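You operate a simulated robot arm through the tools that you are given. There is no shell and no other tool. Be economical: measure what you need, move in short steps, check, and stop when the job is done.

You are at the controls of a simulated two-armed robot. One attempt, no reset.

JOB
Measure the disc in the gauge and put it in the tray for its width.
Fine: Switch the gauge on, close the yellow slide block, press hold and open the block again; leave the gauge on and the other discs where they are.

Only the result counts: the job must be done as asked and must still hold three seconds after the hand-in. Knocking over, shifting, dropping, spilling or breaking anything else fails it.

ROBOT AND FRAMES
Two 7-joint arms with two-finger parallel grippers on one trunk that stands fixed in place. Base frame: the origin is at the foot of the trunk, x ahead of it, y to its left, z up. Units: cm, degrees, N and s.
The left shoulder is at [7, 17.7, 119.5], the right one opposite. Payload 3.43 kg a hand.
The tool frame of a hand sits at the grasp point between the pads (the TCP): z along the fingers, y along the line on which they close. The tips reach 3 cm beyond it. Largest opening 9.4 cm; finger width 2.8, thickness 1; the body of the gripper, 5 by 9.6 cm, starts 5.5 cm behind the TCP.
Orientation is told as [roll, pitch, yaw] about the base's x, y, z axes, in that order, counted from this pose: with the fingers straight down and closing along the base's y, the tool's x points along the base's -x, its y along +y and its z along -z.

CONTROLS
- The arms move only by the tool apply_moves. It takes "left_moves", "right_moves" or both (then of equal length, played together; a hand with none holds still); each is a list of rows, each a list of 7 numbers: the opening, from 0 (shut) to 1 (fully open), then the shift along the tool's x, y, z in cm, then the turn, a rotation vector about the tool's x, y, z in degrees. In form: [[gripper, x, y, z, wx, wy, wz], ...]. A call has 1 to 8 rows; each row shifts and turns the commanded pose from where the row before left it, along the tool's axes as they then stand. Each row takes 0.2 s and may step no farther than 5 cm and 8.6 degrees from the row before; otherwise, or with a gripper value out of range, the whole call is refused. Where a pose cannot be reached the arm comes as near as it can. A force on the tool above 40 N (or 10 N above the force at the start of the call, whichever is more), or a blocked arm, ends the call early, and 0.2 s more pass. Each finger travels about 15.3 cm/s and halts on what it meets, pressing with about 32 N; the grip force reading is that of the motor and also rises with nothing between the fingers. The clock runs only during rows and for 0.2 s after the last one: add rows that do not move to give the fingers time. It gives the time, the measured TCP pose, the force on the tool (base axes), the opening and the grip force at its end, in the units of the frame above (readings bear some noise), with the torque about the TCP (base axes, N m) and any sound that the robot's microphone picked up, and new pictures: "pictures" is both (left out), scene, wrist or none (wrist: the cameras of the hands that moved).
- Cameras (640 x 400 px; columns grow to the right, rows downward): "scene" is now at [11.51, 5.39, 150.7]; the picture's right is [0.64, -0.77, 0.00], its down [-0.49, -0.41, -0.77] and it looks along [0.59, 0.50, -0.63] (base axes); focal length 348 px, centre (320, 200). "left" rides on the left gripper at [7.6, -1.4, -10.2] in its tool frame; the picture's right is [0.18, 0.98, 0.00], its down [-0.75, 0.14, -0.64] and it looks along [-0.63, 0.12, 0.77] (tool axes); focal length 243 px, centre (320, 200). "right" rides on the right gripper at [7.6, 1.4, -10.3] in its tool frame; the picture's right is [-0.18, 0.98, 0.00], its down [-0.75, -0.14, -0.64] and it looks along [-0.63, -0.12, 0.77] (tool axes); focal length 243 px, centre (320, 200). There is no depth. A picture from a camera that has moved, and an enlarged one, comes with that camera's place and axes in the base frame and with its lens.
- lift_body(by): slides the trunk up (or, below 0, down) by that many cm; the arms and the scene camera ride with it, the base frame stays. It gives what a move gives, with no picture.
- pan_tilt(pan, tilt): turns the head with the scene camera to pan (to the left, within 86 degrees either way) and tilt (down, from -29 to 69), counted from straight ahead of the robot. It gives what a move gives, and a new picture of the scene camera.
- close_up(camera, box): a new picture of the part [left, top, right, bottom] of that camera's present view, enlarged. The clock stands still meanwhile.
- close_job(): hands the job in; it is judged then, once.

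Work in short steps. Places have to be worked out from the pictures, the camera data and where the tool is seen: move nearer, look again, correct. Check each grasp and each placing, and mend what went wrong. You have 120 turns and 200 pictures in all, those below and enlarged ones among them. Open the grippers and draw the arms clear of the work before you hand the job in, unless the task says otherwise; then end with one line.

The tools are called after "Call:" by a JSON object that holds its "name" and its "arguments". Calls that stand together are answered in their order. apply_moves: Moves the arms, as the interface text tells. Its arguments: {"type":"object","properties":{"left_moves":{"type":"array"},"right_moves":{"type":"array"},"pictures":{"type":"string","enum":["both","scene","wrist","none"]}},"required":[]} The other tools are called the same way: lift_body (by) slides the trunk up or down; pan_tilt (pan, tilt) turns the head that bears the scene camera; close_up (camera, box) takes an enlarged picture of a part of a camera's view; close_job () hands the job in.

At the start:

```text
time_s: 0.0
left_eef_pos: [33.05, 47.84, 113.98]
left_ee_rot: [0.0, -0.1, 0.0]
left_ft_force: [0.0, -0.1, -0.1]
left_ft_torque: [-0.02, 0.01, 0.01]
left_width: 9.41
left_finger_force: 0.0
right_eef_pos: [41.68, 7.91, 119.55]
right_ee_rot: [0.1, -0.1, 0.0]
right_ft_force: [0.1, 0.3, -0.1]
right_ft_torque: [-0.02, 0.0, -0.04]
right_width: 9.39
right_finger_force: 0.1
trunk travel left (down, up): [-77.5, 6.5]
head pan, tilt: [39.8, 39.3]
```

scene: 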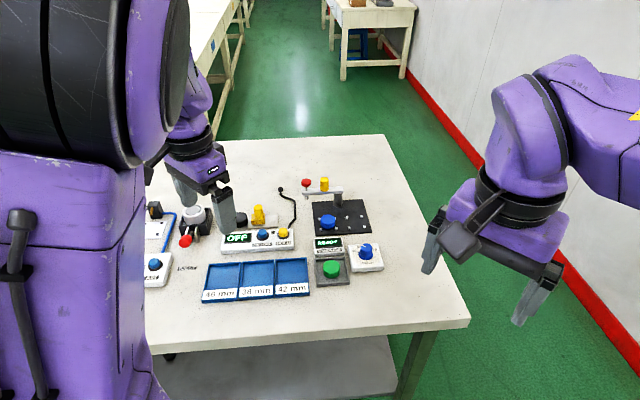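
right: 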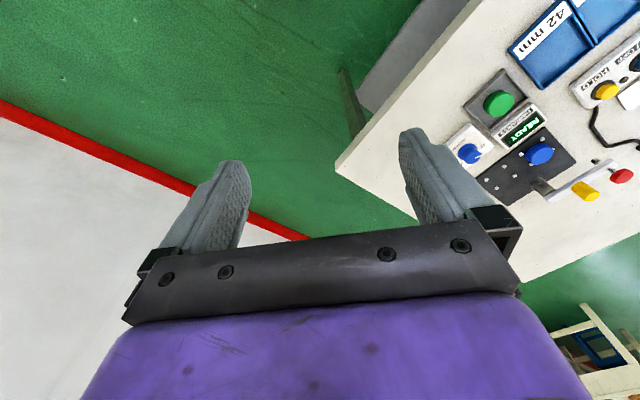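
left: 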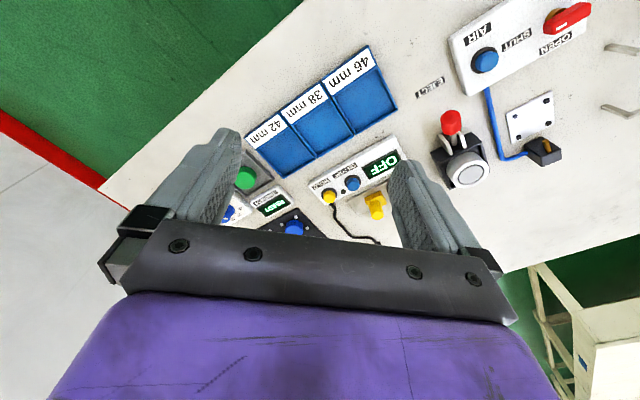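

I start by enlarging the views of the table to identify the parts.

Call:
{"name": "close_up", "arguments": {"camera": "scene", "box": [140, 160, 400, 322]}}

Call:
{"name": "close_up", "arguments": {"camera": "left", "box": [220, 0, 640, 262]}}

Call:
{"name": "close_up", "arguments": {"camera": "right", "box": [420, 0, 640, 210]}}

```text
2.46 times, centred on (270, 241) of scene
camera zoom: at [11.51, 5.39, 150.7], right [0.64, -0.77, 0.0], down [-0.49, -0.41, -0.77], along [0.59, 0.5, -0.63], focal length 858 px, centre (443, 99)
```

zoom: 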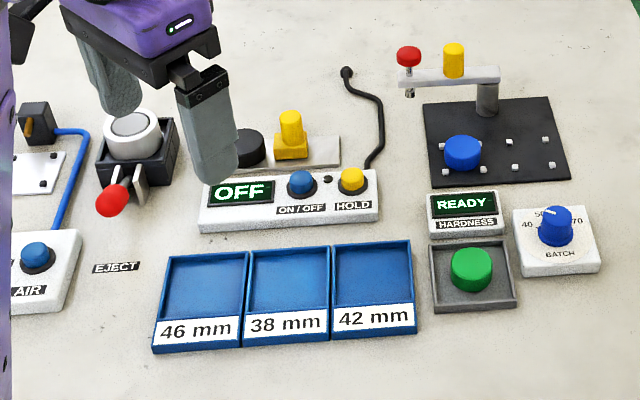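

```text
1.52 times, centred on (430, 131) of left
camera zoom: at [25.48, 46.41, 124.2], right [-0.18, 0.98, 0.0], down [0.75, 0.14, 0.64], along [0.63, 0.12, -0.77], focal length 370 px, centre (152, 305)
```

zoom: 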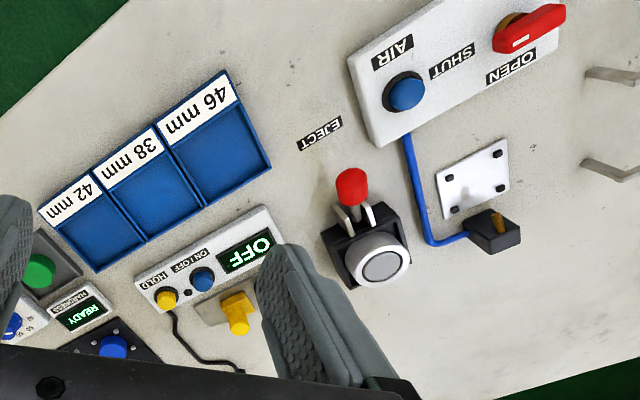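

```text
1.90 times, centred on (530, 105) of right
camera zoom: at [33.99, 9.27, 129.62], right [0.18, 0.98, 0.0], down [0.75, -0.14, 0.64], along [0.63, -0.12, -0.77], focal length 462 px, centre (-80, 381)
```

zoom: 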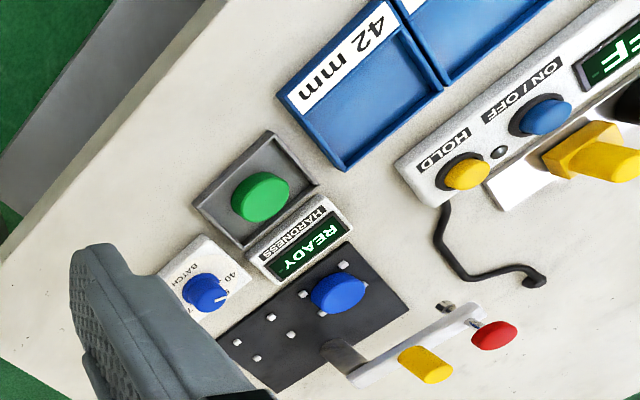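

Table top seems near z≈86, the gauge's HOLD button near (54,53.5). I move the left hand forward so that its camera sees the gauge and the scene view clears.

Call:
{"name": "apply_moves", "arguments": {"left_moves": [[1, -4, 0, -2, 0, 0, 0], [1, -4, 0, -2, 0, 0, 0], [1, -4, 2, 0, 0, 0, 0], [1, 0, 0, 0, 0, 0, 0]]}}

```text
time_s: 1.0
left_eef_pos: [44.9, 49.67, 118.06]
left_ee_rot: [0.0, 0.0, 0.0]
left_ft_force: [0.8, -0.2, 0.0]
left_ft_torque: [0.01, -0.02, -0.02]
left_width: 9.39
left_finger_force: 0.0
right_eef_pos: [41.69, 7.77, 119.35]
right_ee_rot: [0.2, -0.2, 0.0]
right_ft_force: [-0.9, 0.9, 0.6]
right_ft_torque: [0.01, 0.01, -0.05]
right_width: 9.39
right_finger_force: 0.1
trunk travel left (down, up): [-77.5, 6.5]
head pan, tilt: [39.8, 39.3]
camera scene: at [11.43, 5.36, 150.71], right [0.64, -0.77, 0.0], down [-0.49, -0.41, -0.77], along [0.59, 0.5, -0.63], focal length 348 px, centre (320, 200)
camera left: at [37.25, 48.27, 128.29], right [-0.19, 0.98, 0.0], down [0.75, 0.14, 0.64], along [0.63, 0.12, -0.77], focal length 243 px, centre (320, 200)
```

scene: 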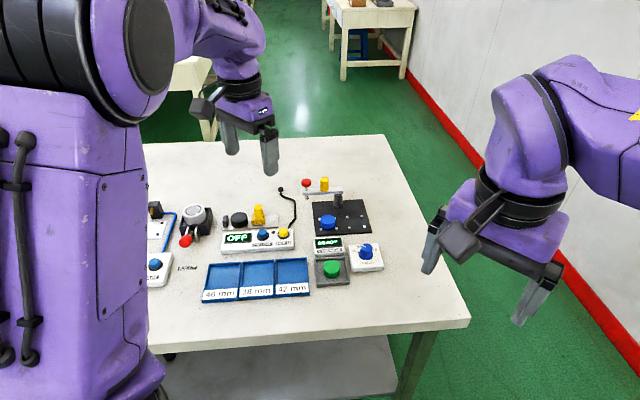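
left: 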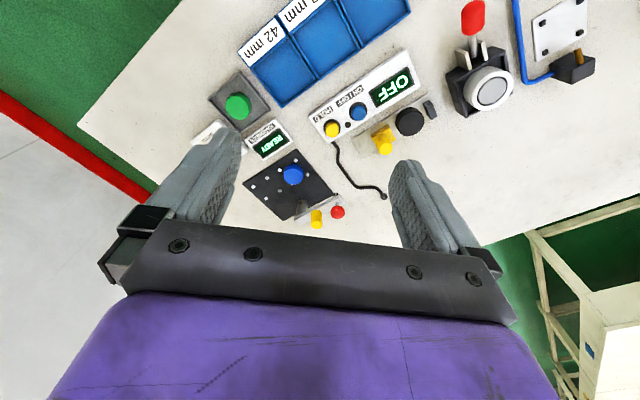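

Call:
{"name": "close_up", "arguments": {"camera": "scene", "box": [180, 170, 320, 310]}}

Call:
{"name": "close_up", "arguments": {"camera": "left", "box": [230, 0, 530, 190]}}

```text
2.86 times, centred on (250, 240) of scene
camera zoom: at [11.43, 5.36, 150.71], right [0.64, -0.77, 0.0], down [-0.49, -0.41, -0.77], along [0.59, 0.5, -0.63], focal length 995 px, centre (520, 86)
```

zoom: 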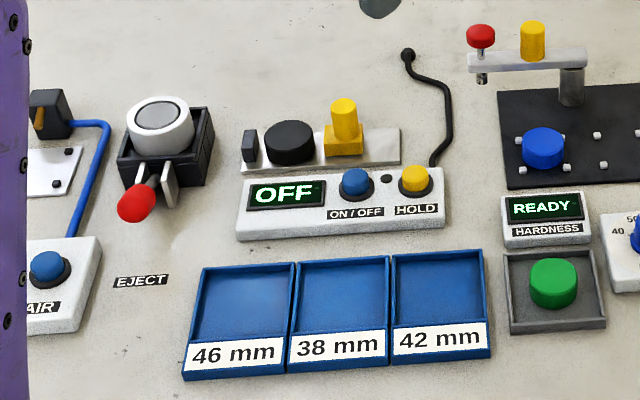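

```text
2.11 times, centred on (380, 95) of left
camera zoom: at [37.25, 48.27, 128.29], right [-0.19, 0.98, 0.0], down [0.75, 0.14, 0.64], along [0.63, 0.12, -0.77], focal length 511 px, centre (194, 421)
```

zoom: 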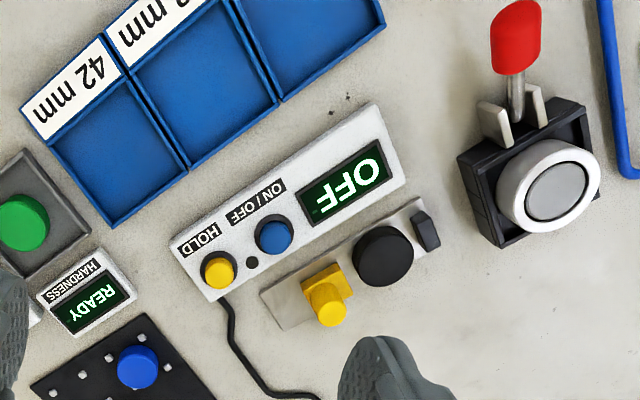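

Stereo puts HOLD at about (53.6,53.5,88.6), ON/OFF at (50.1,57.1,88.6), yellow post top at (54.2,62.5,91.9), disc at (49.7,65.7). The gauge axis runs along (0.69,-0.72), so I yaw the left hand by -46° so it closes front-to-back across the gauge.

Call:
{"name": "apply_moves", "arguments": {"left_moves": [[1, 0, 0, 0, 0, 0, 7.7], [1, 0, 0, 0, 0, 0, 7.7], [1, 0, 0, 0, 0, 0, 7.7], [1, 0, 0, 0, 0, 0, 7.7], [0.5, 0, 0, 0, 0, 0, 7.6], [0, 0, 0, 0, 0, 0, 7.6], [0, 0, 0, 0, 0, 0, 0]]}}

```text
time_s: 2.6
left_eef_pos: [45.04, 49.76, 118.05]
left_ee_rot: [0.0, 0.0, -46.1]
left_ft_force: [0.3, 1.4, 0.4]
left_ft_torque: [-0.01, 0.0, -0.02]
left_width: 0.0
left_finger_force: 32.0
right_eef_pos: [41.6, 7.74, 119.47]
right_ee_rot: [0.2, 0.0, 0.0]
right_ft_force: [-0.5, 0.2, -0.2]
right_ft_torque: [-0.02, 0.0, 0.03]
right_width: 9.42
right_finger_force: 0.0
trunk travel left (down, up): [-77.5, 6.5]
head pan, tilt: [39.8, 39.3]
camera scene: at [11.52, 5.4, 150.7], right [0.64, -0.77, 0.0], down [-0.49, -0.41, -0.77], along [0.59, 0.5, -0.63], focal length 348 px, centre (320, 200)
camera left: at [38.74, 54.36, 128.21], right [0.58, 0.81, 0.0], down [0.62, -0.44, 0.64], along [0.52, -0.37, -0.77], focal length 243 px, centre (320, 200)
```

scene: 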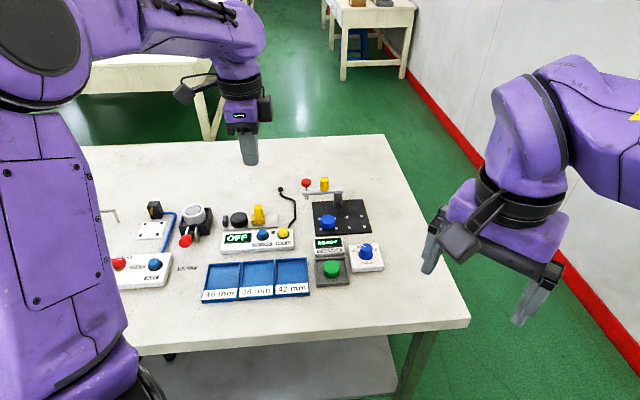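
left: 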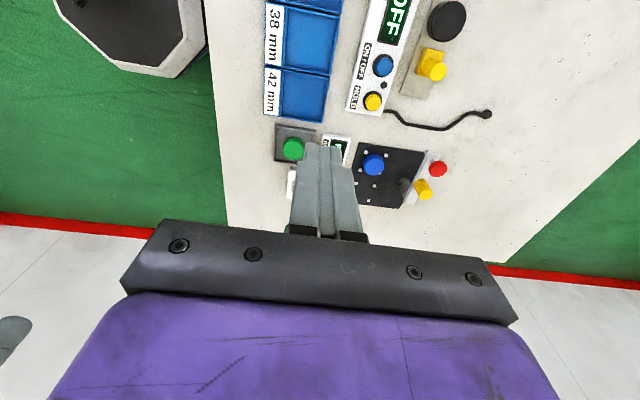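

The view confirms ON/OFF at (50.2,57.3). I move above it with the fingers shut, stopping with the tips about 5 cm over it.

Call:
{"name": "apply_moves", "arguments": {"left_moves": [[0, 0.6, 3, 4, 0, 0, 0], [0, 0.6, 3, 4, 0, 0, 0], [0, 0.6, 2.8, 4, 0, 0, 0], [0, 0, 0, 4.8, 0, 0, 0], [0, 0, 0, 4.8, 0, 0, 0], [0, 0, 0, 0, 0, 0, 0]]}}

```text
refused: row 1 steps farther than a row can; nothing moved
```

The step was slightly over 5 cm; I shorten it.

Call:
{"name": "apply_moves", "arguments": {"left_moves": [[0, 0.6, 3, 3, 0, 0, 0], [0, 0.6, 3, 3, 0, 0, 0], [0, 0.6, 2.8, 3, 0, 0, 0], [0, 0, 0, 4.5, 0, 0, 0], [0, 0, 0, 4.5, 0, 0, 0], [0, 0, 0, 3.5, 0, 0, 0], [0, 0, 0, 0, 0, 0, 0]]}}

```text
time_s: 4.2
left_eef_pos: [50.08, 57.32, 96.45]
left_ee_rot: [0.2, -0.1, -46.0]
left_ft_force: [0.4, -0.7, 0.3]
left_ft_torque: [0.02, 0.0, -0.03]
left_width: 0.03
left_finger_force: 31.5
right_eef_pos: [41.63, 7.74, 119.47]
right_ee_rot: [0.1, -0.2, 0.0]
right_ft_force: [-0.5, 0.1, 0.0]
right_ft_torque: [0.0, -0.03, 0.03]
right_width: 9.4
right_finger_force: 0.0
trunk travel left (down, up): [-77.5, 6.5]
head pan, tilt: [39.8, 39.3]
camera scene: at [11.46, 5.34, 150.71], right [0.64, -0.77, 0.0], down [-0.49, -0.41, -0.77], along [0.59, 0.5, -0.63], focal length 348 px, centre (320, 200)
camera left: at [43.8, 61.85, 106.69], right [0.58, 0.82, 0.0], down [0.62, -0.44, 0.64], along [0.52, -0.37, -0.77], focal length 243 px, centre (320, 200)
```

scene: 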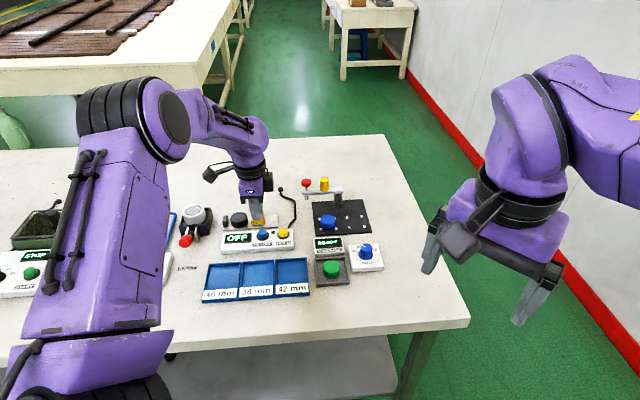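
left: 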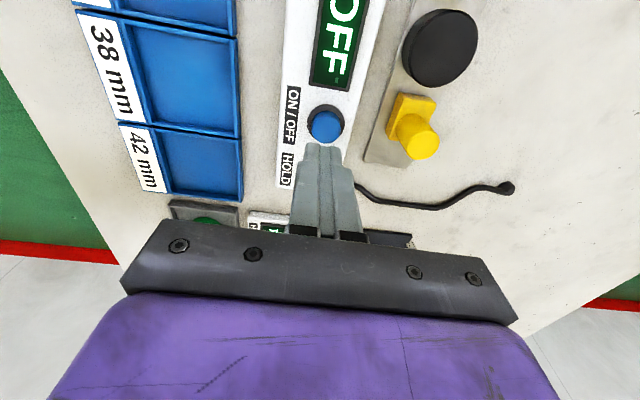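

ON/OFF refined to about (50.15,57.8); I shift slightly, go down, press gently and rise again.

Call:
{"name": "apply_moves", "arguments": {"left_moves": [[0, 0.3, 0.3, 4, 0, 0, 0], [0, 0, 0, 0.6, 0, 0, 0], [0, 0, 0, 0.3, 0, 0, 0], [0, 0, 0, 0.2, 0, 0, 0], [0, 0, 0, 0.2, 0, 0, 0], [0, 0, 0, 0, 0, 0, 0]]}}

```text
time_s: 5.6
left_eef_pos: [50.22, 57.73, 91.26]
left_ee_rot: [-0.1, 0.1, -46.0]
left_ft_force: [0.7, -0.3, 1.0]
left_ft_torque: [-0.03, 0.0, 0.0]
left_width: 0.0
left_finger_force: 32.2
right_eef_pos: [41.58, 7.91, 119.52]
right_ee_rot: [0.1, -0.2, 0.1]
right_ft_force: [-0.5, -0.1, -0.5]
right_ft_torque: [0.01, -0.02, 0.0]
right_width: 9.42
right_finger_force: 0.1
trunk travel left (down, up): [-77.5, 6.5]
head pan, tilt: [39.8, 39.3]
camera scene: at [11.5, 5.38, 150.7], right [0.64, -0.77, 0.0], down [-0.49, -0.41, -0.77], along [0.59, 0.5, -0.63], focal length 348 px, centre (320, 200)
camera left: at [43.85, 62.19, 101.48], right [0.58, 0.82, 0.0], down [0.62, -0.44, 0.64], along [0.52, -0.37, -0.77], focal length 243 px, centre (320, 200)
```

scene: 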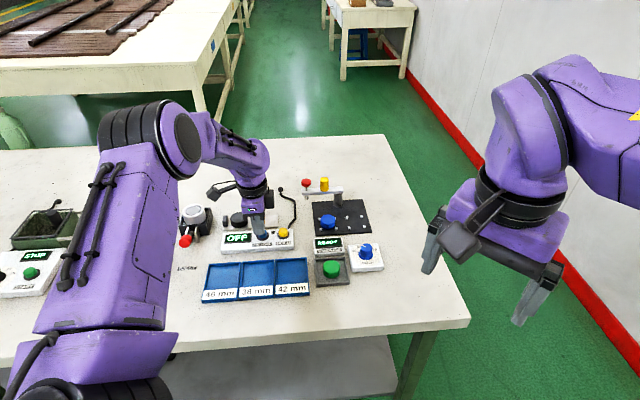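
left: 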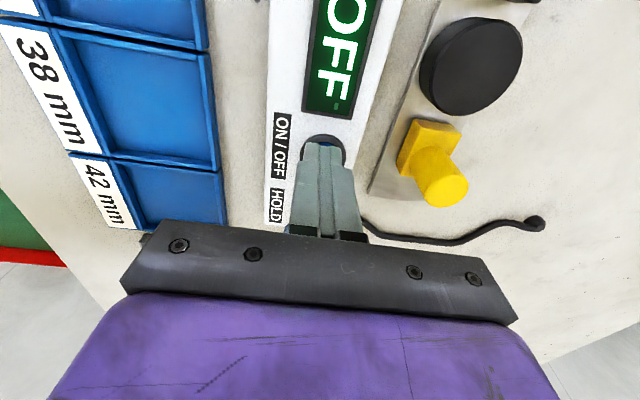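

Still no clear contact force; I go on down in small steps.

Call:
{"name": "apply_moves", "arguments": {"left_moves": [[0, 0, 0, 0.2, 0, 0, 0], [0, 0, 0, 0.2, 0, 0, 0], [0, 0, 0, 0, 0, 0, 0]], "pictures": "wrist"}}

```text
time_s: 6.4
left_eef_pos: [50.21, 57.68, 91.01]
left_ee_rot: [0.1, 0.1, -46.0]
left_ft_force: [-0.8, -0.1, 2.8]
left_ft_torque: [-0.04, 0.02, -0.01]
left_width: 0.01
left_finger_force: 32.0
right_eef_pos: [41.58, 7.77, 119.56]
right_ee_rot: [0.1, -0.1, 0.0]
right_ft_force: [0.2, 0.2, -0.5]
right_ft_torque: [-0.02, 0.02, -0.06]
right_width: 9.41
right_finger_force: 0.0
trunk travel left (down, up): [-77.5, 6.5]
head pan, tilt: [39.8, 39.3]
heard: click
camera left: at [43.86, 62.2, 101.09], right [0.58, 0.82, 0.0], down [0.62, -0.44, 0.64], along [0.52, -0.37, -0.77], focal length 243 px, centre (320, 200)
```

left: 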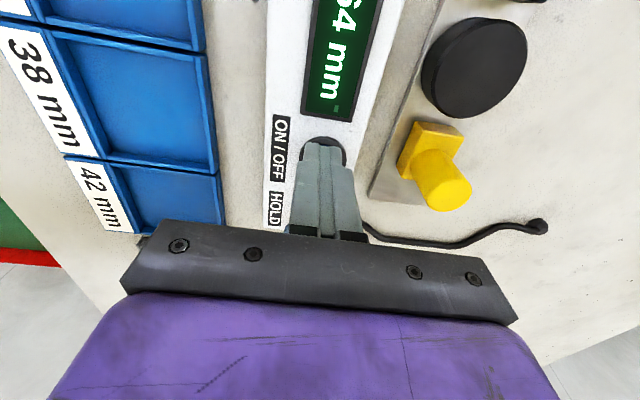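

The gauge switched on with a click. Now I rise, open, and move above the yellow post.

Call:
{"name": "apply_moves", "arguments": {"left_moves": [[0, 0, 0, -4, 0, 0, 0], [0, 0, 0, -3, 0, 0, 0], [0.4, 0.7, 3.1, 0, 0, 0, 0], [0.8, 0.6, 3.2, 0, 0, 0, 0], [0.8, 0, 0, 0, 0, 0, 0]]}}

Call:
{"name": "close_up", "arguments": {"camera": "scene", "box": [180, 170, 320, 258]}}

```text
time_s: 7.6
left_eef_pos: [53.78, 62.81, 97.97]
left_ee_rot: [0.2, 0.0, -45.9]
left_ft_force: [-0.1, 0.2, 1.2]
left_ft_torque: [0.0, 0.0, 0.01]
left_width: 7.5
left_finger_force: 0.1
right_eef_pos: [41.57, 7.66, 119.47]
right_ee_rot: [0.2, -0.1, 0.0]
right_ft_force: [-0.2, 0.9, 0.7]
right_ft_torque: [0.02, 0.0, 0.02]
right_width: 9.39
right_finger_force: 0.0
trunk travel left (down, up): [-77.5, 6.5]
head pan, tilt: [39.8, 39.3]
camera scene: at [11.36, 5.25, 150.72], right [0.64, -0.77, 0.0], down [-0.49, -0.41, -0.77], along [0.59, 0.5, -0.63], focal length 348 px, centre (320, 200)
camera left: at [47.43, 67.33, 108.13], right [0.58, 0.82, 0.0], down [0.62, -0.44, 0.64], along [0.52, -0.37, -0.77], focal length 243 px, centre (320, 200)
```

scene: 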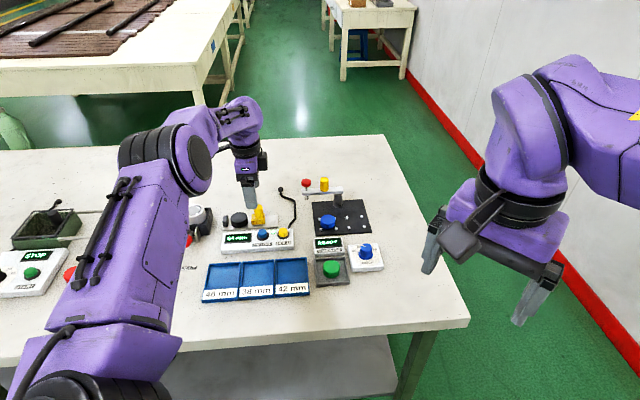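
left: 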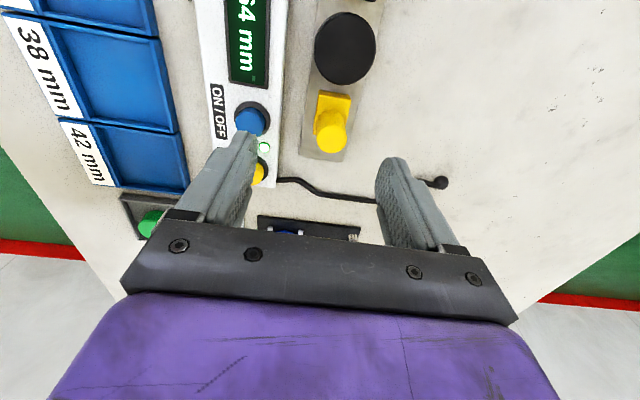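

```text
4.55 times, centred on (250, 214) of scene
camera zoom: at [11.36, 5.25, 150.72], right [0.64, -0.77, 0.0], down [-0.49, -0.41, -0.77], along [0.59, 0.5, -0.63], focal length 1584 px, centre (638, 136)
```

zoom: 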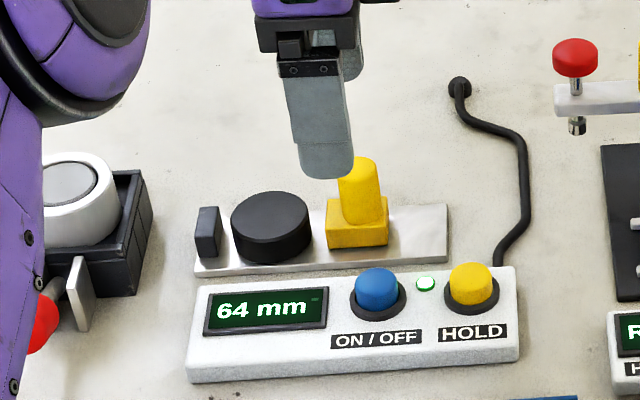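

Display reads 64 mm (open gap). The post is about 0.75 cm further along tool y; I shift, descend to tips z≈89.3 and grip it.

Call:
{"name": "apply_moves", "arguments": {"left_moves": [[0.8, 0, 0.75, 2.6, 0, 0, 0], [0.8, 0, 0, 3, 0, 0, 0], [0.8, 0, 0, 0, 0, 0, 0]], "pictures": "wrist"}}

Call:
{"name": "close_up", "arguments": {"camera": "scene", "box": [180, 170, 320, 258]}}

```text
time_s: 8.4
left_eef_pos: [54.41, 63.4, 92.32]
left_ee_rot: [0.1, 0.0, -46.0]
left_ft_force: [-0.1, 0.4, -0.4]
left_ft_torque: [0.0, -0.02, 0.02]
left_width: 7.49
left_finger_force: 0.0
right_eef_pos: [41.62, 7.76, 119.43]
right_ee_rot: [0.1, 0.0, 0.0]
right_ft_force: [0.1, -0.3, 0.0]
right_ft_torque: [0.0, -0.01, 0.01]
right_width: 9.37
right_finger_force: 0.1
trunk travel left (down, up): [-77.5, 6.5]
head pan, tilt: [39.8, 39.3]
camera left: at [48.1, 67.99, 102.57], right [0.58, 0.82, 0.0], down [0.62, -0.44, 0.64], along [0.52, -0.37, -0.77], focal length 243 px, centre (320, 200)
```

left: 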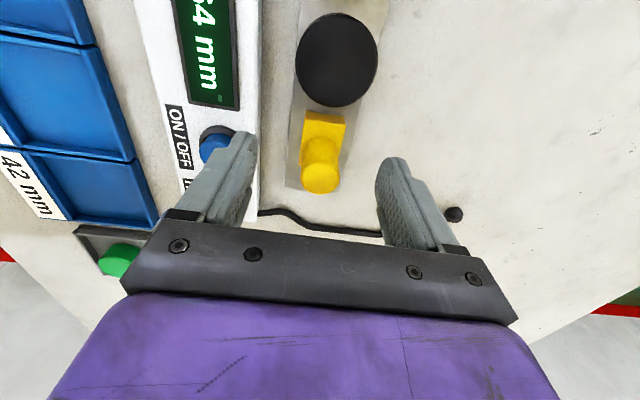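

```text
4.55 times, centred on (250, 214) of scene
camera zoom: at [11.45, 5.34, 150.71], right [0.64, -0.77, 0.0], down [-0.49, -0.41, -0.77], along [0.59, 0.5, -0.63], focal length 1584 px, centre (638, 136)
```

zoom: 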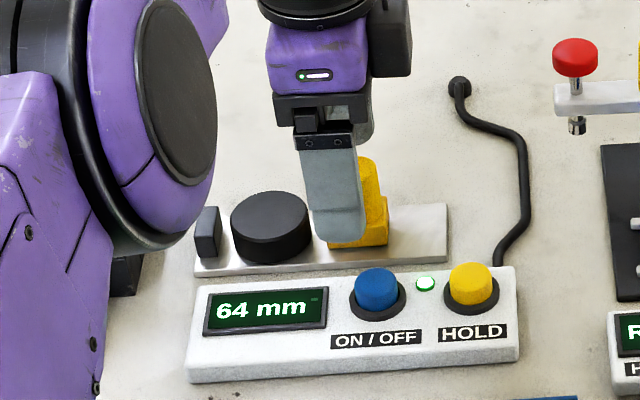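

The post is centred between the fingers; I close on it.

Call:
{"name": "apply_moves", "arguments": {"left_moves": [[0.4, 0, 0, 0, 0, 0, 0], [0.1, 0, 0, 0, 0, 0, 0], [0.1, 0, 0, 0, 0, 0, 0]], "pictures": "wrist"}}

```text
time_s: 9.2
left_eef_pos: [54.47, 63.55, 92.27]
left_ee_rot: [0.0, 0.0, -45.9]
left_ft_force: [2.9, 2.5, 0.2]
left_ft_torque: [0.1, -0.16, 0.25]
left_width: 2.3
left_finger_force: 45.3
right_eef_pos: [41.83, 7.86, 119.41]
right_ee_rot: [0.1, 0.1, 0.0]
right_ft_force: [0.4, 0.9, 0.1]
right_ft_torque: [-0.01, 0.0, 0.02]
right_width: 9.37
right_finger_force: 0.1
trunk travel left (down, up): [-77.5, 6.5]
head pan, tilt: [39.8, 39.3]
camera left: at [48.19, 68.08, 102.5], right [0.58, 0.82, 0.0], down [0.63, -0.44, 0.64], along [0.52, -0.37, -0.77], focal length 243 px, centre (320, 200)
```

left: 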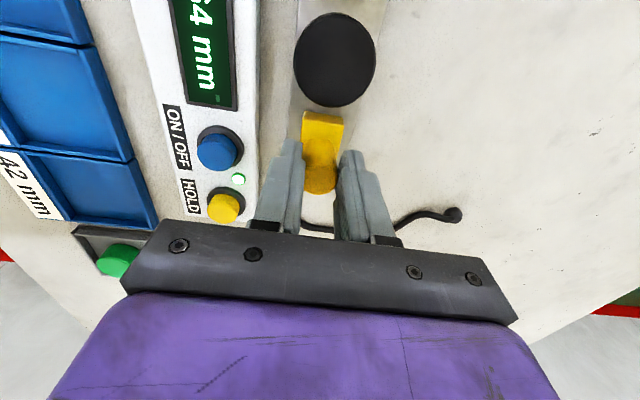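

Post gripped (2.3 cm). I slide the block toward the disc along tool +x.

Call:
{"name": "apply_moves", "arguments": {"left_moves": [[0.1, 0.5, 0, 0, 0, 0, 0], [0.1, 0.5, 0, 0, 0, 0, 0], [0.1, 0.4, 0, 0, 0, 0, 0], [0.1, 0, 0, 0, 0, 0, 0]], "pictures": "none"}}

Call:
{"name": "close_up", "arguments": {"camera": "scene", "box": [180, 170, 320, 258]}}

```text
time_s: 10.2
left_eef_pos: [53.53, 64.56, 92.25]
left_ee_rot: [0.1, -0.1, -45.9]
left_ft_force: [9.9, 11.2, 9.7]
left_ft_torque: [0.13, -0.2, 0.04]
left_width: 2.34
left_finger_force: 45.1
right_eef_pos: [41.84, 7.83, 119.47]
right_ee_rot: [0.1, 0.0, -0.1]
right_ft_force: [-0.8, 0.5, 0.8]
right_ft_torque: [0.02, 0.01, -0.02]
right_width: 9.41
right_finger_force: 0.1
trunk travel left (down, up): [-77.5, 6.5]
head pan, tilt: [39.8, 39.3]
```

```text
4.55 times, centred on (250, 214) of scene
camera zoom: at [11.59, 5.46, 150.71], right [0.64, -0.77, 0.0], down [-0.49, -0.41, -0.77], along [0.59, 0.49, -0.63], focal length 1584 px, centre (638, 136)
```

zoom: 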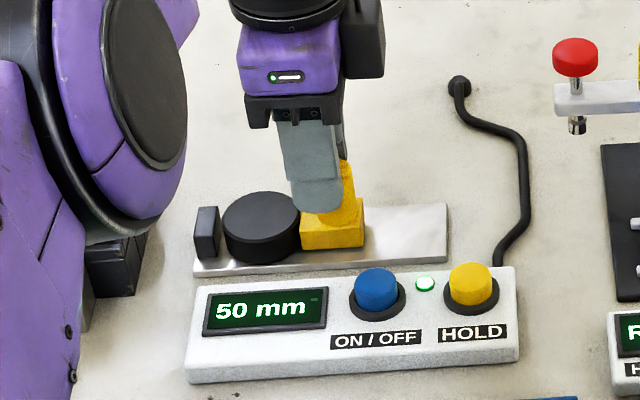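

Works: 50 mm, disc now touched by the block. I continue in small steps, easing the sideways force slightly.

Call:
{"name": "apply_moves", "arguments": {"left_moves": [[0.1, 0.3, 0.1, -0.05, 0, 0, 0], [0.1, 0, 0, 0, 0, 0, 0]], "pictures": "none"}}

Call:
{"name": "close_up", "arguments": {"camera": "scene", "box": [180, 170, 320, 258]}}

```text
time_s: 10.8
left_eef_pos: [53.36, 64.81, 92.29]
left_ee_rot: [0.0, 0.0, -46.0]
left_ft_force: [7.2, 7.9, 10.6]
left_ft_torque: [-0.16, -0.28, 0.32]
left_width: 2.33
left_finger_force: 44.8
right_eef_pos: [41.73, 7.75, 119.44]
right_ee_rot: [0.1, 0.0, 0.0]
right_ft_force: [0.8, -0.3, -0.3]
right_ft_torque: [0.0, -0.02, 0.02]
right_width: 9.41
right_finger_force: 0.1
trunk travel left (down, up): [-77.5, 6.5]
head pan, tilt: [39.8, 39.3]
```

```text
4.55 times, centred on (250, 214) of scene
camera zoom: at [11.53, 5.39, 150.71], right [0.64, -0.77, 0.0], down [-0.49, -0.41, -0.77], along [0.59, 0.5, -0.63], focal length 1584 px, centre (638, 136)
```

zoom: 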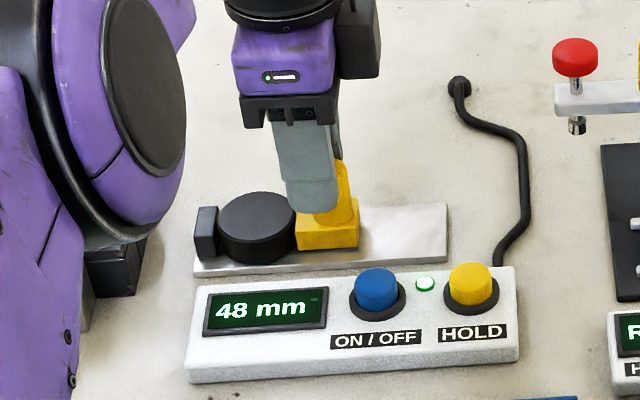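

48 mm; a little more until it seats against the jaw.

Call:
{"name": "apply_moves", "arguments": {"left_moves": [[0.1, 0.25, 0.05, -0.05, 0, 0, 0], [0.1, 0.15, 0, 0, 0, 0, 0], [0.1, 0, 0, 0, 0, 0, 0]], "pictures": "none"}}

Call:
{"name": "close_up", "arguments": {"camera": "scene", "box": [180, 170, 320, 258]}}

```text
time_s: 11.6
left_eef_pos: [53.14, 64.92, 92.38]
left_ee_rot: [-0.1, 0.0, -46.0]
left_ft_force: [6.7, -6.4, 0.9]
left_ft_torque: [-0.63, -0.83, 0.23]
left_width: 2.33
left_finger_force: 44.9
right_eef_pos: [41.87, 7.7, 119.42]
right_ee_rot: [0.1, 0.0, -0.1]
right_ft_force: [-0.3, 0.4, 0.9]
right_ft_torque: [-0.01, -0.02, 0.02]
right_width: 9.38
right_finger_force: 0.1
trunk travel left (down, up): [-77.5, 6.5]
head pan, tilt: [39.8, 39.3]
```

```text
4.55 times, centred on (250, 214) of scene
camera zoom: at [11.64, 5.25, 150.69], right [0.64, -0.77, 0.0], down [-0.49, -0.4, -0.77], along [0.59, 0.5, -0.63], focal length 1584 px, centre (638, 136)
```

zoom: 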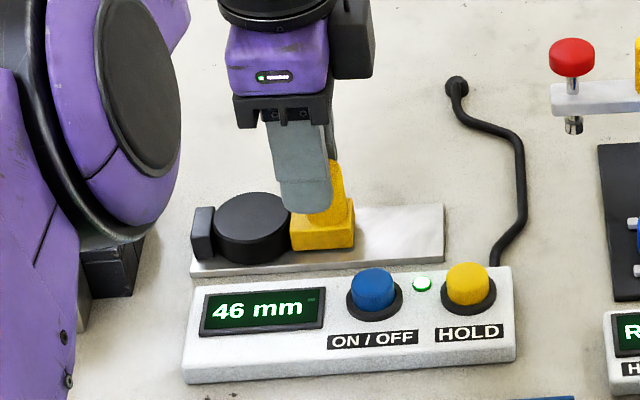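

46 mm and a reaction of ~9 N along the rail: disc seems seated. I push slightly more to confirm the reading holds.

Call:
{"name": "apply_moves", "arguments": {"left_moves": [[0.1, 0.15, 0, 0, 0, 0, 0], [0.1, 0, 0, 0, 0, 0, 0]], "pictures": "none"}}

Call:
{"name": "close_up", "arguments": {"camera": "scene", "box": [180, 170, 320, 258]}}

```text
time_s: 12.2
left_eef_pos: [53.21, 64.98, 92.37]
left_ee_rot: [-0.1, -0.1, -46.1]
left_ft_force: [6.9, -15.1, -4.6]
left_ft_torque: [-1.16, -1.04, 0.1]
left_width: 2.32
left_finger_force: 45.0
right_eef_pos: [41.84, 7.4, 119.37]
right_ee_rot: [0.2, 0.0, -0.1]
right_ft_force: [0.2, 0.2, -0.3]
right_ft_torque: [-0.02, -0.02, -0.03]
right_width: 9.4
right_finger_force: 0.0
trunk travel left (down, up): [-77.5, 6.5]
head pan, tilt: [39.8, 39.3]
```

```text
4.55 times, centred on (250, 214) of scene
camera zoom: at [11.73, 5.11, 150.69], right [0.64, -0.77, 0.0], down [-0.49, -0.4, -0.77], along [0.59, 0.5, -0.63], focal length 1584 px, centre (638, 136)
```

zoom: 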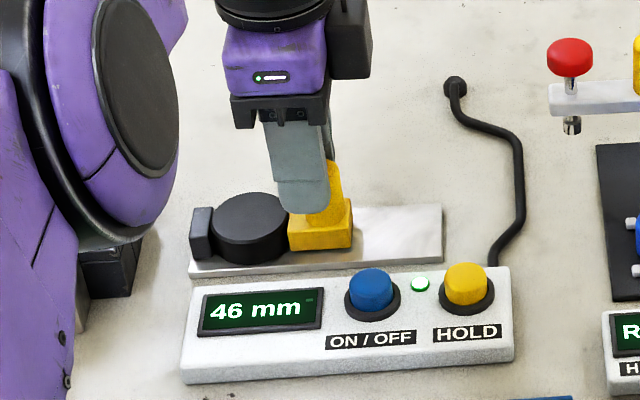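

Confirmed 46 mm. I ease the push, release the post and rise.

Call:
{"name": "apply_moves", "arguments": {"left_moves": [[0.1, -0.2, 0, 0, 0, 0, 0], [0.4, 0, 0, 0, 0, 0, 0], [0.6, 0, 0, 0, 0, 0, 0], [0.6, 0, 0, -3, 0, 0, 0], [0.6, 0, 0, -3, 0, 0, 0], [0.6, 0, 0, 0, 0, 0, 0]], "pictures": "wrist"}}

Call:
{"name": "close_up", "arguments": {"camera": "scene", "box": [180, 170, 320, 258]}}

```text
time_s: 13.6
left_eef_pos: [53.16, 65.01, 98.18]
left_ee_rot: [0.0, 0.1, -46.1]
left_ft_force: [0.3, -0.2, -0.1]
left_ft_torque: [-0.02, -0.02, 0.02]
left_width: 5.63
left_finger_force: 0.1
right_eef_pos: [41.78, 7.8, 119.4]
right_ee_rot: [0.0, 0.0, 0.0]
right_ft_force: [-0.5, -0.2, 0.2]
right_ft_torque: [0.02, 0.0, 0.02]
right_width: 9.38
right_finger_force: 0.0
trunk travel left (down, up): [-77.5, 6.5]
head pan, tilt: [39.8, 39.3]
camera left: at [46.74, 69.6, 108.38], right [0.58, 0.82, 0.0], down [0.63, -0.44, 0.64], along [0.52, -0.37, -0.77], focal length 243 px, centre (320, 200)
```

left: 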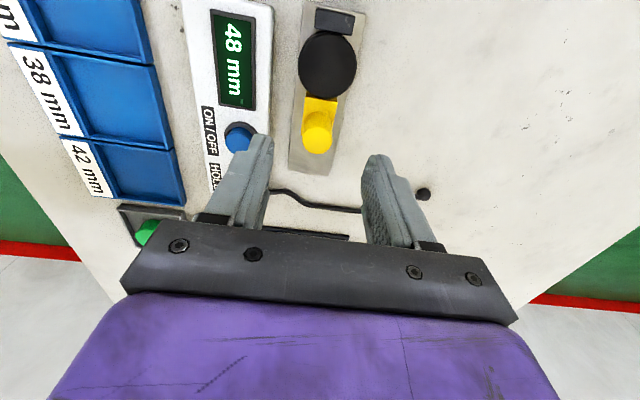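

```text
4.55 times, centred on (250, 214) of scene
camera zoom: at [11.61, 5.41, 150.69], right [0.64, -0.77, 0.0], down [-0.49, -0.41, -0.77], along [0.59, 0.5, -0.63], focal length 1584 px, centre (638, 136)
```

zoom: 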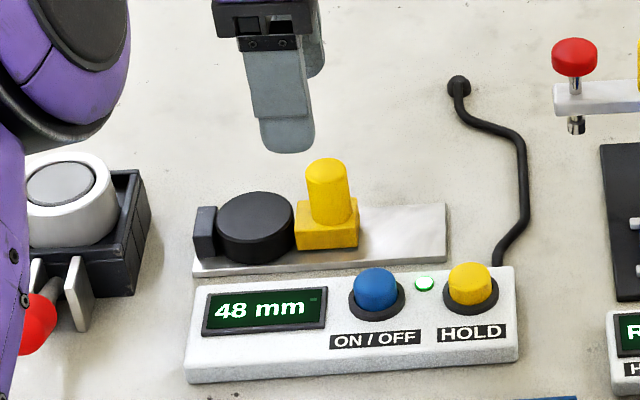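

After release it reads 48 mm: my easing may have dragged the block back. I regrip, push closed again and release without easing.

Call:
{"name": "apply_moves", "arguments": {"left_moves": [[0.6, 0, 0, 3, 0, 0, 0], [0.6, 0, 0, 2.9, 0, 0, 0], [0.3, 0, 0, 0, 0, 0, 0], [0.1, 0, 0, 0, 0, 0, 0], [0.1, 0.2, 0, 0, 0, 0, 0], [0.1, 0.2, 0, 0, 0, 0, 0], [0.1, 0, 0, 0, 0, 0, 0]], "pictures": "none"}}

Call:
{"name": "close_up", "arguments": {"camera": "scene", "box": [180, 170, 320, 258]}}

```text
time_s: 15.2
left_eef_pos: [53.0, 65.08, 91.98]
left_ee_rot: [-0.2, 0.0, -46.1]
left_ft_force: [2.1, -16.1, -18.0]
left_ft_torque: [-0.4, -0.81, -0.08]
left_width: 2.33
left_finger_force: 45.2
right_eef_pos: [41.87, 7.81, 119.45]
right_ee_rot: [0.0, 0.1, 0.0]
right_ft_force: [-0.1, -0.1, 0.5]
right_ft_torque: [-0.02, 0.03, 0.04]
right_width: 9.39
right_finger_force: 0.0
trunk travel left (down, up): [-77.5, 6.5]
head pan, tilt: [39.8, 39.3]
```

```text
4.55 times, centred on (250, 214) of scene
camera zoom: at [11.84, 5.34, 150.66], right [0.64, -0.77, 0.0], down [-0.49, -0.4, -0.77], along [0.59, 0.49, -0.64], focal length 1584 px, centre (638, 136)
```

zoom: 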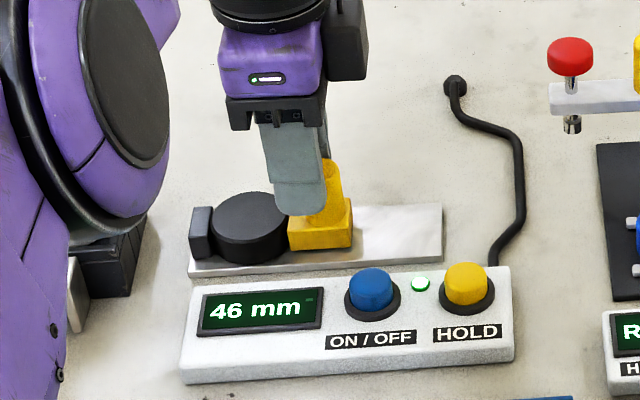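

Reads 46 again; now I open directly without easing, and see whether it stays.

Call:
{"name": "apply_moves", "arguments": {"left_moves": [[0.4, 0, 0, 0, 0, 0, 0], [0.5, 0, 0, 0, 0, 0, 0]], "pictures": "none"}}

Call:
{"name": "close_up", "arguments": {"camera": "scene", "box": [180, 170, 320, 258]}}

```text
time_s: 15.8
left_eef_pos: [53.05, 65.08, 92.32]
left_ee_rot: [0.0, 0.1, -46.1]
left_ft_force: [-0.7, -0.3, 0.3]
left_ft_torque: [0.0, 0.04, -0.01]
left_width: 4.71
left_finger_force: 0.0
right_eef_pos: [41.83, 7.77, 119.44]
right_ee_rot: [0.0, 0.0, -0.1]
right_ft_force: [-0.2, 0.2, -0.5]
right_ft_torque: [0.01, 0.01, 0.0]
right_width: 9.38
right_finger_force: 0.0
trunk travel left (down, up): [-77.5, 6.5]
head pan, tilt: [39.8, 39.3]
```

```text
4.55 times, centred on (250, 214) of scene
camera zoom: at [11.65, 5.35, 150.7], right [0.64, -0.77, 0.0], down [-0.49, -0.41, -0.77], along [0.59, 0.5, -0.63], focal length 1584 px, centre (638, 136)
```

zoom: 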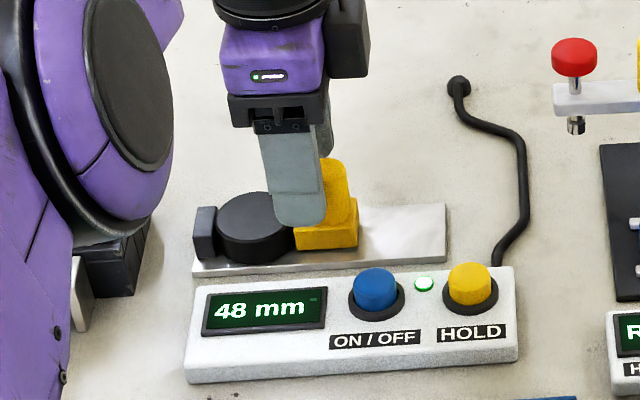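

The block springs or is dragged back 2 mm upon release. I'll try pushing it with closed fingers from the far side of the post instead: rise, shift, close, lower.

Call:
{"name": "apply_moves", "arguments": {"left_moves": [[0.6, 0, 0, -3, 0, 0, 0], [0.6, 0, 0, -3, 0, 0, 0], [0.3, -4, 0, 0, 0, 0, 0], [0, -0.2, 0, 0, 0, 0, 0], [0, 0, 0, 3, 0, 0, 0], [0, 0, 0, 3, 0, 0, 0], [0, 0, 0, 0, 0, 0, 0]], "pictures": "wrist"}}

Call:
{"name": "close_up", "arguments": {"camera": "scene", "box": [180, 170, 320, 258]}}

```text
time_s: 17.4
left_eef_pos: [55.54, 62.28, 92.54]
left_ee_rot: [0.1, 0.0, -46.0]
left_ft_force: [0.4, -0.1, 0.2]
left_ft_torque: [-0.01, -0.01, -0.02]
left_width: 0.0
left_finger_force: 32.0
right_eef_pos: [41.75, 7.78, 119.55]
right_ee_rot: [0.1, -0.1, 0.0]
right_ft_force: [-0.8, -0.9, -0.1]
right_ft_torque: [0.01, -0.01, 0.02]
right_width: 9.42
right_finger_force: 0.1
trunk travel left (down, up): [-77.5, 6.5]
head pan, tilt: [39.8, 39.3]
camera left: at [49.27, 66.74, 102.75], right [0.58, 0.82, 0.0], down [0.62, -0.44, 0.64], along [0.52, -0.37, -0.77], focal length 243 px, centre (320, 200)
```

left: 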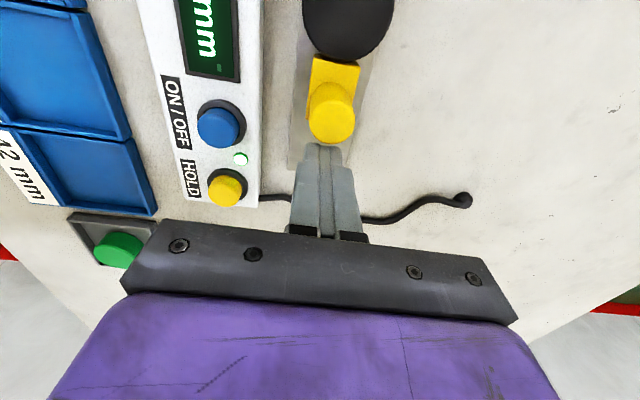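

```text
4.55 times, centred on (250, 214) of scene
camera zoom: at [11.41, 5.36, 150.71], right [0.64, -0.77, 0.0], down [-0.49, -0.41, -0.77], along [0.59, 0.5, -0.63], focal length 1584 px, centre (638, 136)
```

zoom: 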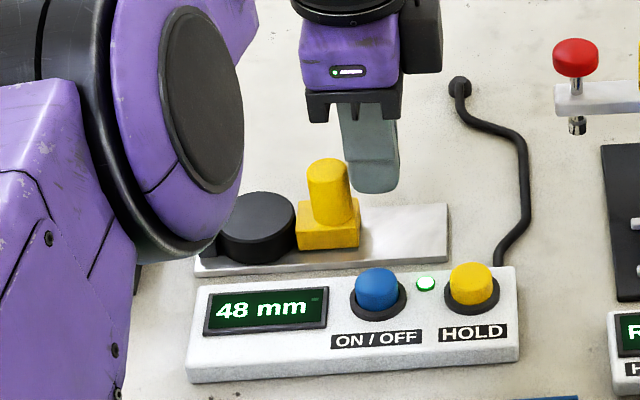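

Fingers are beyond the post; I push toward the disc in small steps.

Call:
{"name": "apply_moves", "arguments": {"left_moves": [[0, 1.0, 0.3, 0, 0, 0, 0], [0, 0.2, 0, 0, 0, 0, 0], [0, 0.2, 0, 0, 0, 0, 0], [0, 0.15, 0, 0, 0, 0, 0], [0, 0.1, 0, 0, 0, 0, 0], [0, 0, 0, 0, 0, 0, 0]], "pictures": "none"}}

Call:
{"name": "close_up", "arguments": {"camera": "scene", "box": [180, 170, 320, 258]}}

```text
time_s: 18.5
left_eef_pos: [55.54, 62.75, 92.57]
left_ee_rot: [0.1, -1.2, -46.0]
left_ft_force: [26.1, -27.3, -2.7]
left_ft_torque: [-0.97, -0.18, 0.04]
left_width: 0.0
left_finger_force: 31.8
right_eef_pos: [41.91, 7.77, 119.37]
right_ee_rot: [0.2, 0.1, 0.4]
right_ft_force: [0.4, 0.4, 0.4]
right_ft_torque: [-0.03, -0.02, -0.02]
right_width: 9.4
right_finger_force: 0.0
trunk travel left (down, up): [-77.5, 6.5]
head pan, tilt: [39.8, 39.3]
stopped in row 5 (left hand): the force on the tool passed its limit at 42 N (the readings are from after the stop); the commanded pose is now the measured one
```

```text
4.55 times, centred on (250, 214) of scene
camera zoom: at [11.91, 4.99, 150.69], right [0.64, -0.77, 0.0], down [-0.49, -0.4, -0.77], along [0.59, 0.5, -0.63], focal length 1584 px, centre (638, 136)
```

zoom: 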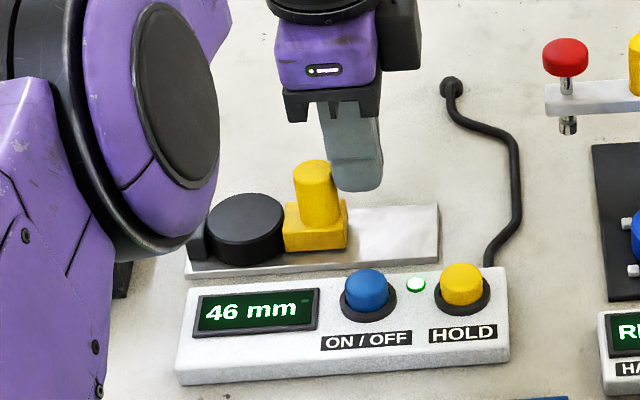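

46 mm under ~38 N. I back off straight away from the post and check the reading.

Call:
{"name": "apply_moves", "arguments": {"left_moves": [[0, -0.3, 0, 0, 0, 0, 0], [0, -0.5, 0, 0, 0, 0, 0], [0, 0, 0, 0, 0, 0, 0]], "pictures": "none"}}

Call:
{"name": "close_up", "arguments": {"camera": "scene", "box": [180, 170, 320, 258]}}

```text
time_s: 19.3
left_eef_pos: [55.55, 62.63, 92.6]
left_ee_rot: [0.1, -0.4, -45.9]
left_ft_force: [15.8, -13.6, 3.8]
left_ft_torque: [-0.44, -0.06, 0.0]
left_width: 0.0
left_finger_force: 32.0
right_eef_pos: [41.87, 7.52, 119.34]
right_ee_rot: [0.3, 0.1, 0.3]
right_ft_force: [0.6, -0.5, -0.2]
right_ft_torque: [0.03, 0.01, -0.02]
right_width: 9.4
right_finger_force: 0.0
trunk travel left (down, up): [-77.5, 6.5]
head pan, tilt: [39.8, 39.3]
```

```text
4.55 times, centred on (250, 214) of scene
camera zoom: at [11.86, 4.87, 150.7], right [0.64, -0.77, 0.0], down [-0.49, -0.4, -0.77], along [0.59, 0.5, -0.63], focal length 1584 px, centre (638, 136)
```

zoom: 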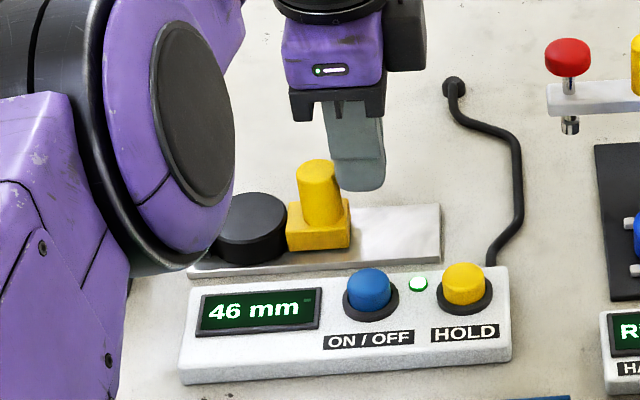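

Still pressing (the body is compliant); I back off further.

Call:
{"name": "apply_moves", "arguments": {"left_moves": [[0, -0.5, 0, 0, 0, 0, 0], [0, -0.5, 0, 0, 0, 0, 0], [0, 0, 0, 0, 0, 0, 0], [0, 0, 0, 0, 0, 0, 0]], "pictures": "none"}}

Call:
{"name": "close_up", "arguments": {"camera": "scene", "box": [180, 170, 320, 258]}}

```text
time_s: 20.3
left_eef_pos: [56.11, 62.09, 92.46]
left_ee_rot: [0.1, -0.5, -45.8]
left_ft_force: [1.3, -1.4, -0.2]
left_ft_torque: [0.03, 0.02, 0.01]
left_width: 0.0
left_finger_force: 31.9
right_eef_pos: [41.68, 7.99, 119.48]
right_ee_rot: [0.1, -0.1, 0.2]
right_ft_force: [-0.3, 0.1, 0.1]
right_ft_torque: [-0.02, 0.01, 0.01]
right_width: 9.4
right_finger_force: 0.1
trunk travel left (down, up): [-77.5, 6.5]
head pan, tilt: [39.8, 39.3]
```

```text
4.55 times, centred on (250, 214) of scene
camera zoom: at [11.5, 5.37, 150.7], right [0.64, -0.77, 0.0], down [-0.49, -0.41, -0.77], along [0.59, 0.5, -0.63], focal length 1584 px, centre (638, 136)
```

zoom: 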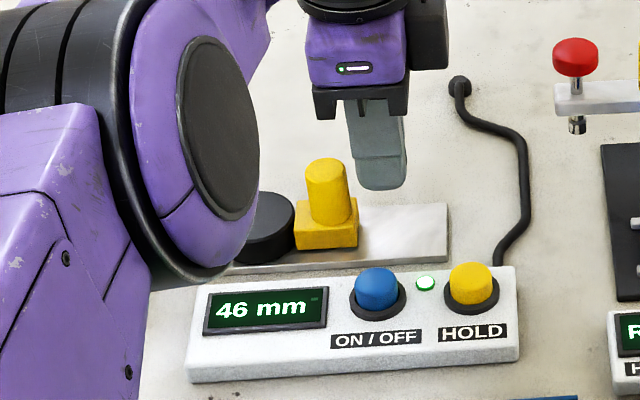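

It now stays at 46 mm with nothing touching. I rise and move over HOLD at about (53.75,53.9).

Call:
{"name": "apply_moves", "arguments": {"left_moves": [[0, -0.3, 0, -3, 0, 0, 0], [0, 0, 0, -2, 0, 0, 0], [0, -2, -3.7, 0, 0, 0, 0], [0, -2, -3.7, 0, 0, 0, 0], [0, 0, 0, 0, 0, 0, 0]], "pictures": "wrist"}}

Call:
{"name": "close_up", "arguments": {"camera": "scene", "box": [180, 170, 320, 258]}}

```text
time_s: 21.5
left_eef_pos: [53.53, 54.04, 97.48]
left_ee_rot: [0.0, -0.6, -45.7]
left_ft_force: [-0.5, -0.9, -0.3]
left_ft_torque: [0.0, 0.03, -0.01]
left_width: 0.0
left_finger_force: 32.3
right_eef_pos: [41.69, 8.14, 119.53]
right_ee_rot: [0.1, 0.0, 0.3]
right_ft_force: [0.3, -0.3, -0.7]
right_ft_torque: [-0.01, 0.0, -0.01]
right_width: 9.41
right_finger_force: 0.0
trunk travel left (down, up): [-77.5, 6.5]
head pan, tilt: [39.8, 39.3]
camera left: at [47.17, 58.69, 107.63], right [0.58, 0.82, 0.0], down [0.62, -0.44, 0.65], along [0.53, -0.38, -0.76], focal length 243 px, centre (320, 200)
```

left: 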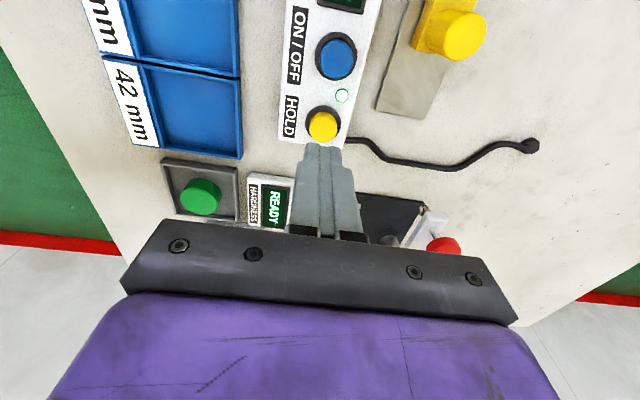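

```text
4.55 times, centred on (250, 214) of scene
camera zoom: at [11.58, 5.53, 150.69], right [0.64, -0.77, 0.0], down [-0.49, -0.41, -0.77], along [0.59, 0.49, -0.63], focal length 1584 px, centre (638, 136)
```

zoom: 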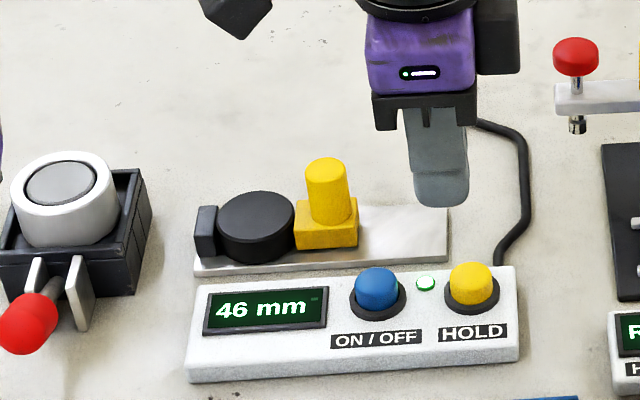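

HOLD is about 0.3 cm off along tool y and -x; I correct, descend and press as with ON/OFF.

Call:
{"name": "apply_moves", "arguments": {"left_moves": [[0, -0.25, 0.3, 4, 0, 0, 0], [0, 0, 0, 2.1, 0, 0, 0], [0, 0, 0, 0.2, 0, 0, 0], [0, 0, 0, 0.2, 0, 0, 0], [0, 0, 0, 0.1, 0, 0, 0], [0, 0, 0, 0, 0, 0, 0]], "pictures": "wrist"}}

Call:
{"name": "close_up", "arguments": {"camera": "scene", "box": [180, 170, 320, 258]}}

```text
time_s: 22.9
left_eef_pos: [54.18, 53.89, 90.88]
left_ee_rot: [0.1, -0.5, -45.8]
left_ft_force: [0.7, -0.2, 2.4]
left_ft_torque: [-0.01, -0.05, -0.03]
left_width: 0.0
left_finger_force: 32.1
right_eef_pos: [41.48, 7.97, 119.55]
right_ee_rot: [0.2, -0.1, 0.3]
right_ft_force: [0.1, 0.2, 1.1]
right_ft_torque: [0.0, 0.02, -0.01]
right_width: 9.41
right_finger_force: 0.0
trunk travel left (down, up): [-77.5, 6.5]
head pan, tilt: [39.8, 39.3]
heard: click
camera left: at [47.74, 58.5, 101.05], right [0.58, 0.82, 0.0], down [0.62, -0.44, 0.65], along [0.53, -0.38, -0.76], focal length 243 px, centre (320, 200)
```

left: 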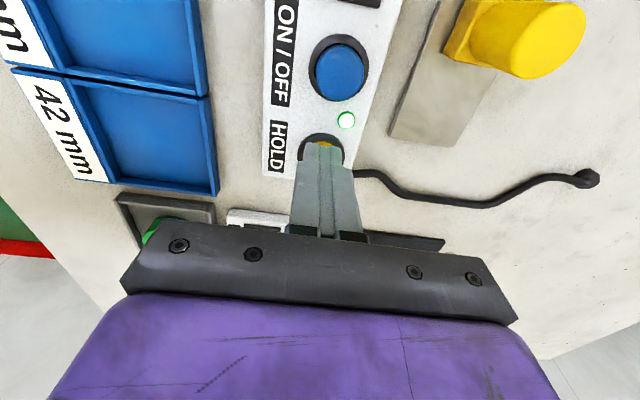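

```text
4.55 times, centred on (250, 214) of scene
camera zoom: at [11.5, 5.34, 150.71], right [0.64, -0.77, 0.0], down [-0.49, -0.41, -0.77], along [0.59, 0.5, -0.63], focal length 1584 px, centre (638, 136)
```

zoom: 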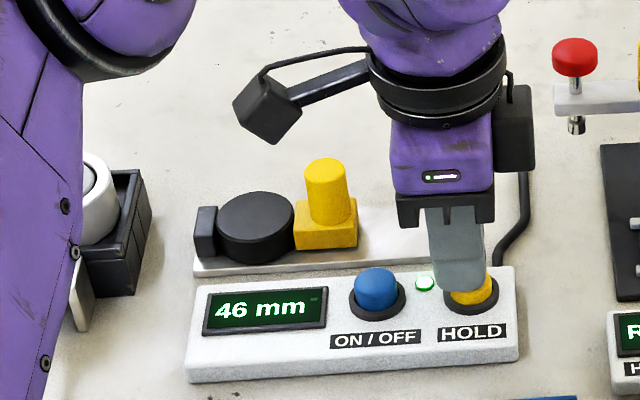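

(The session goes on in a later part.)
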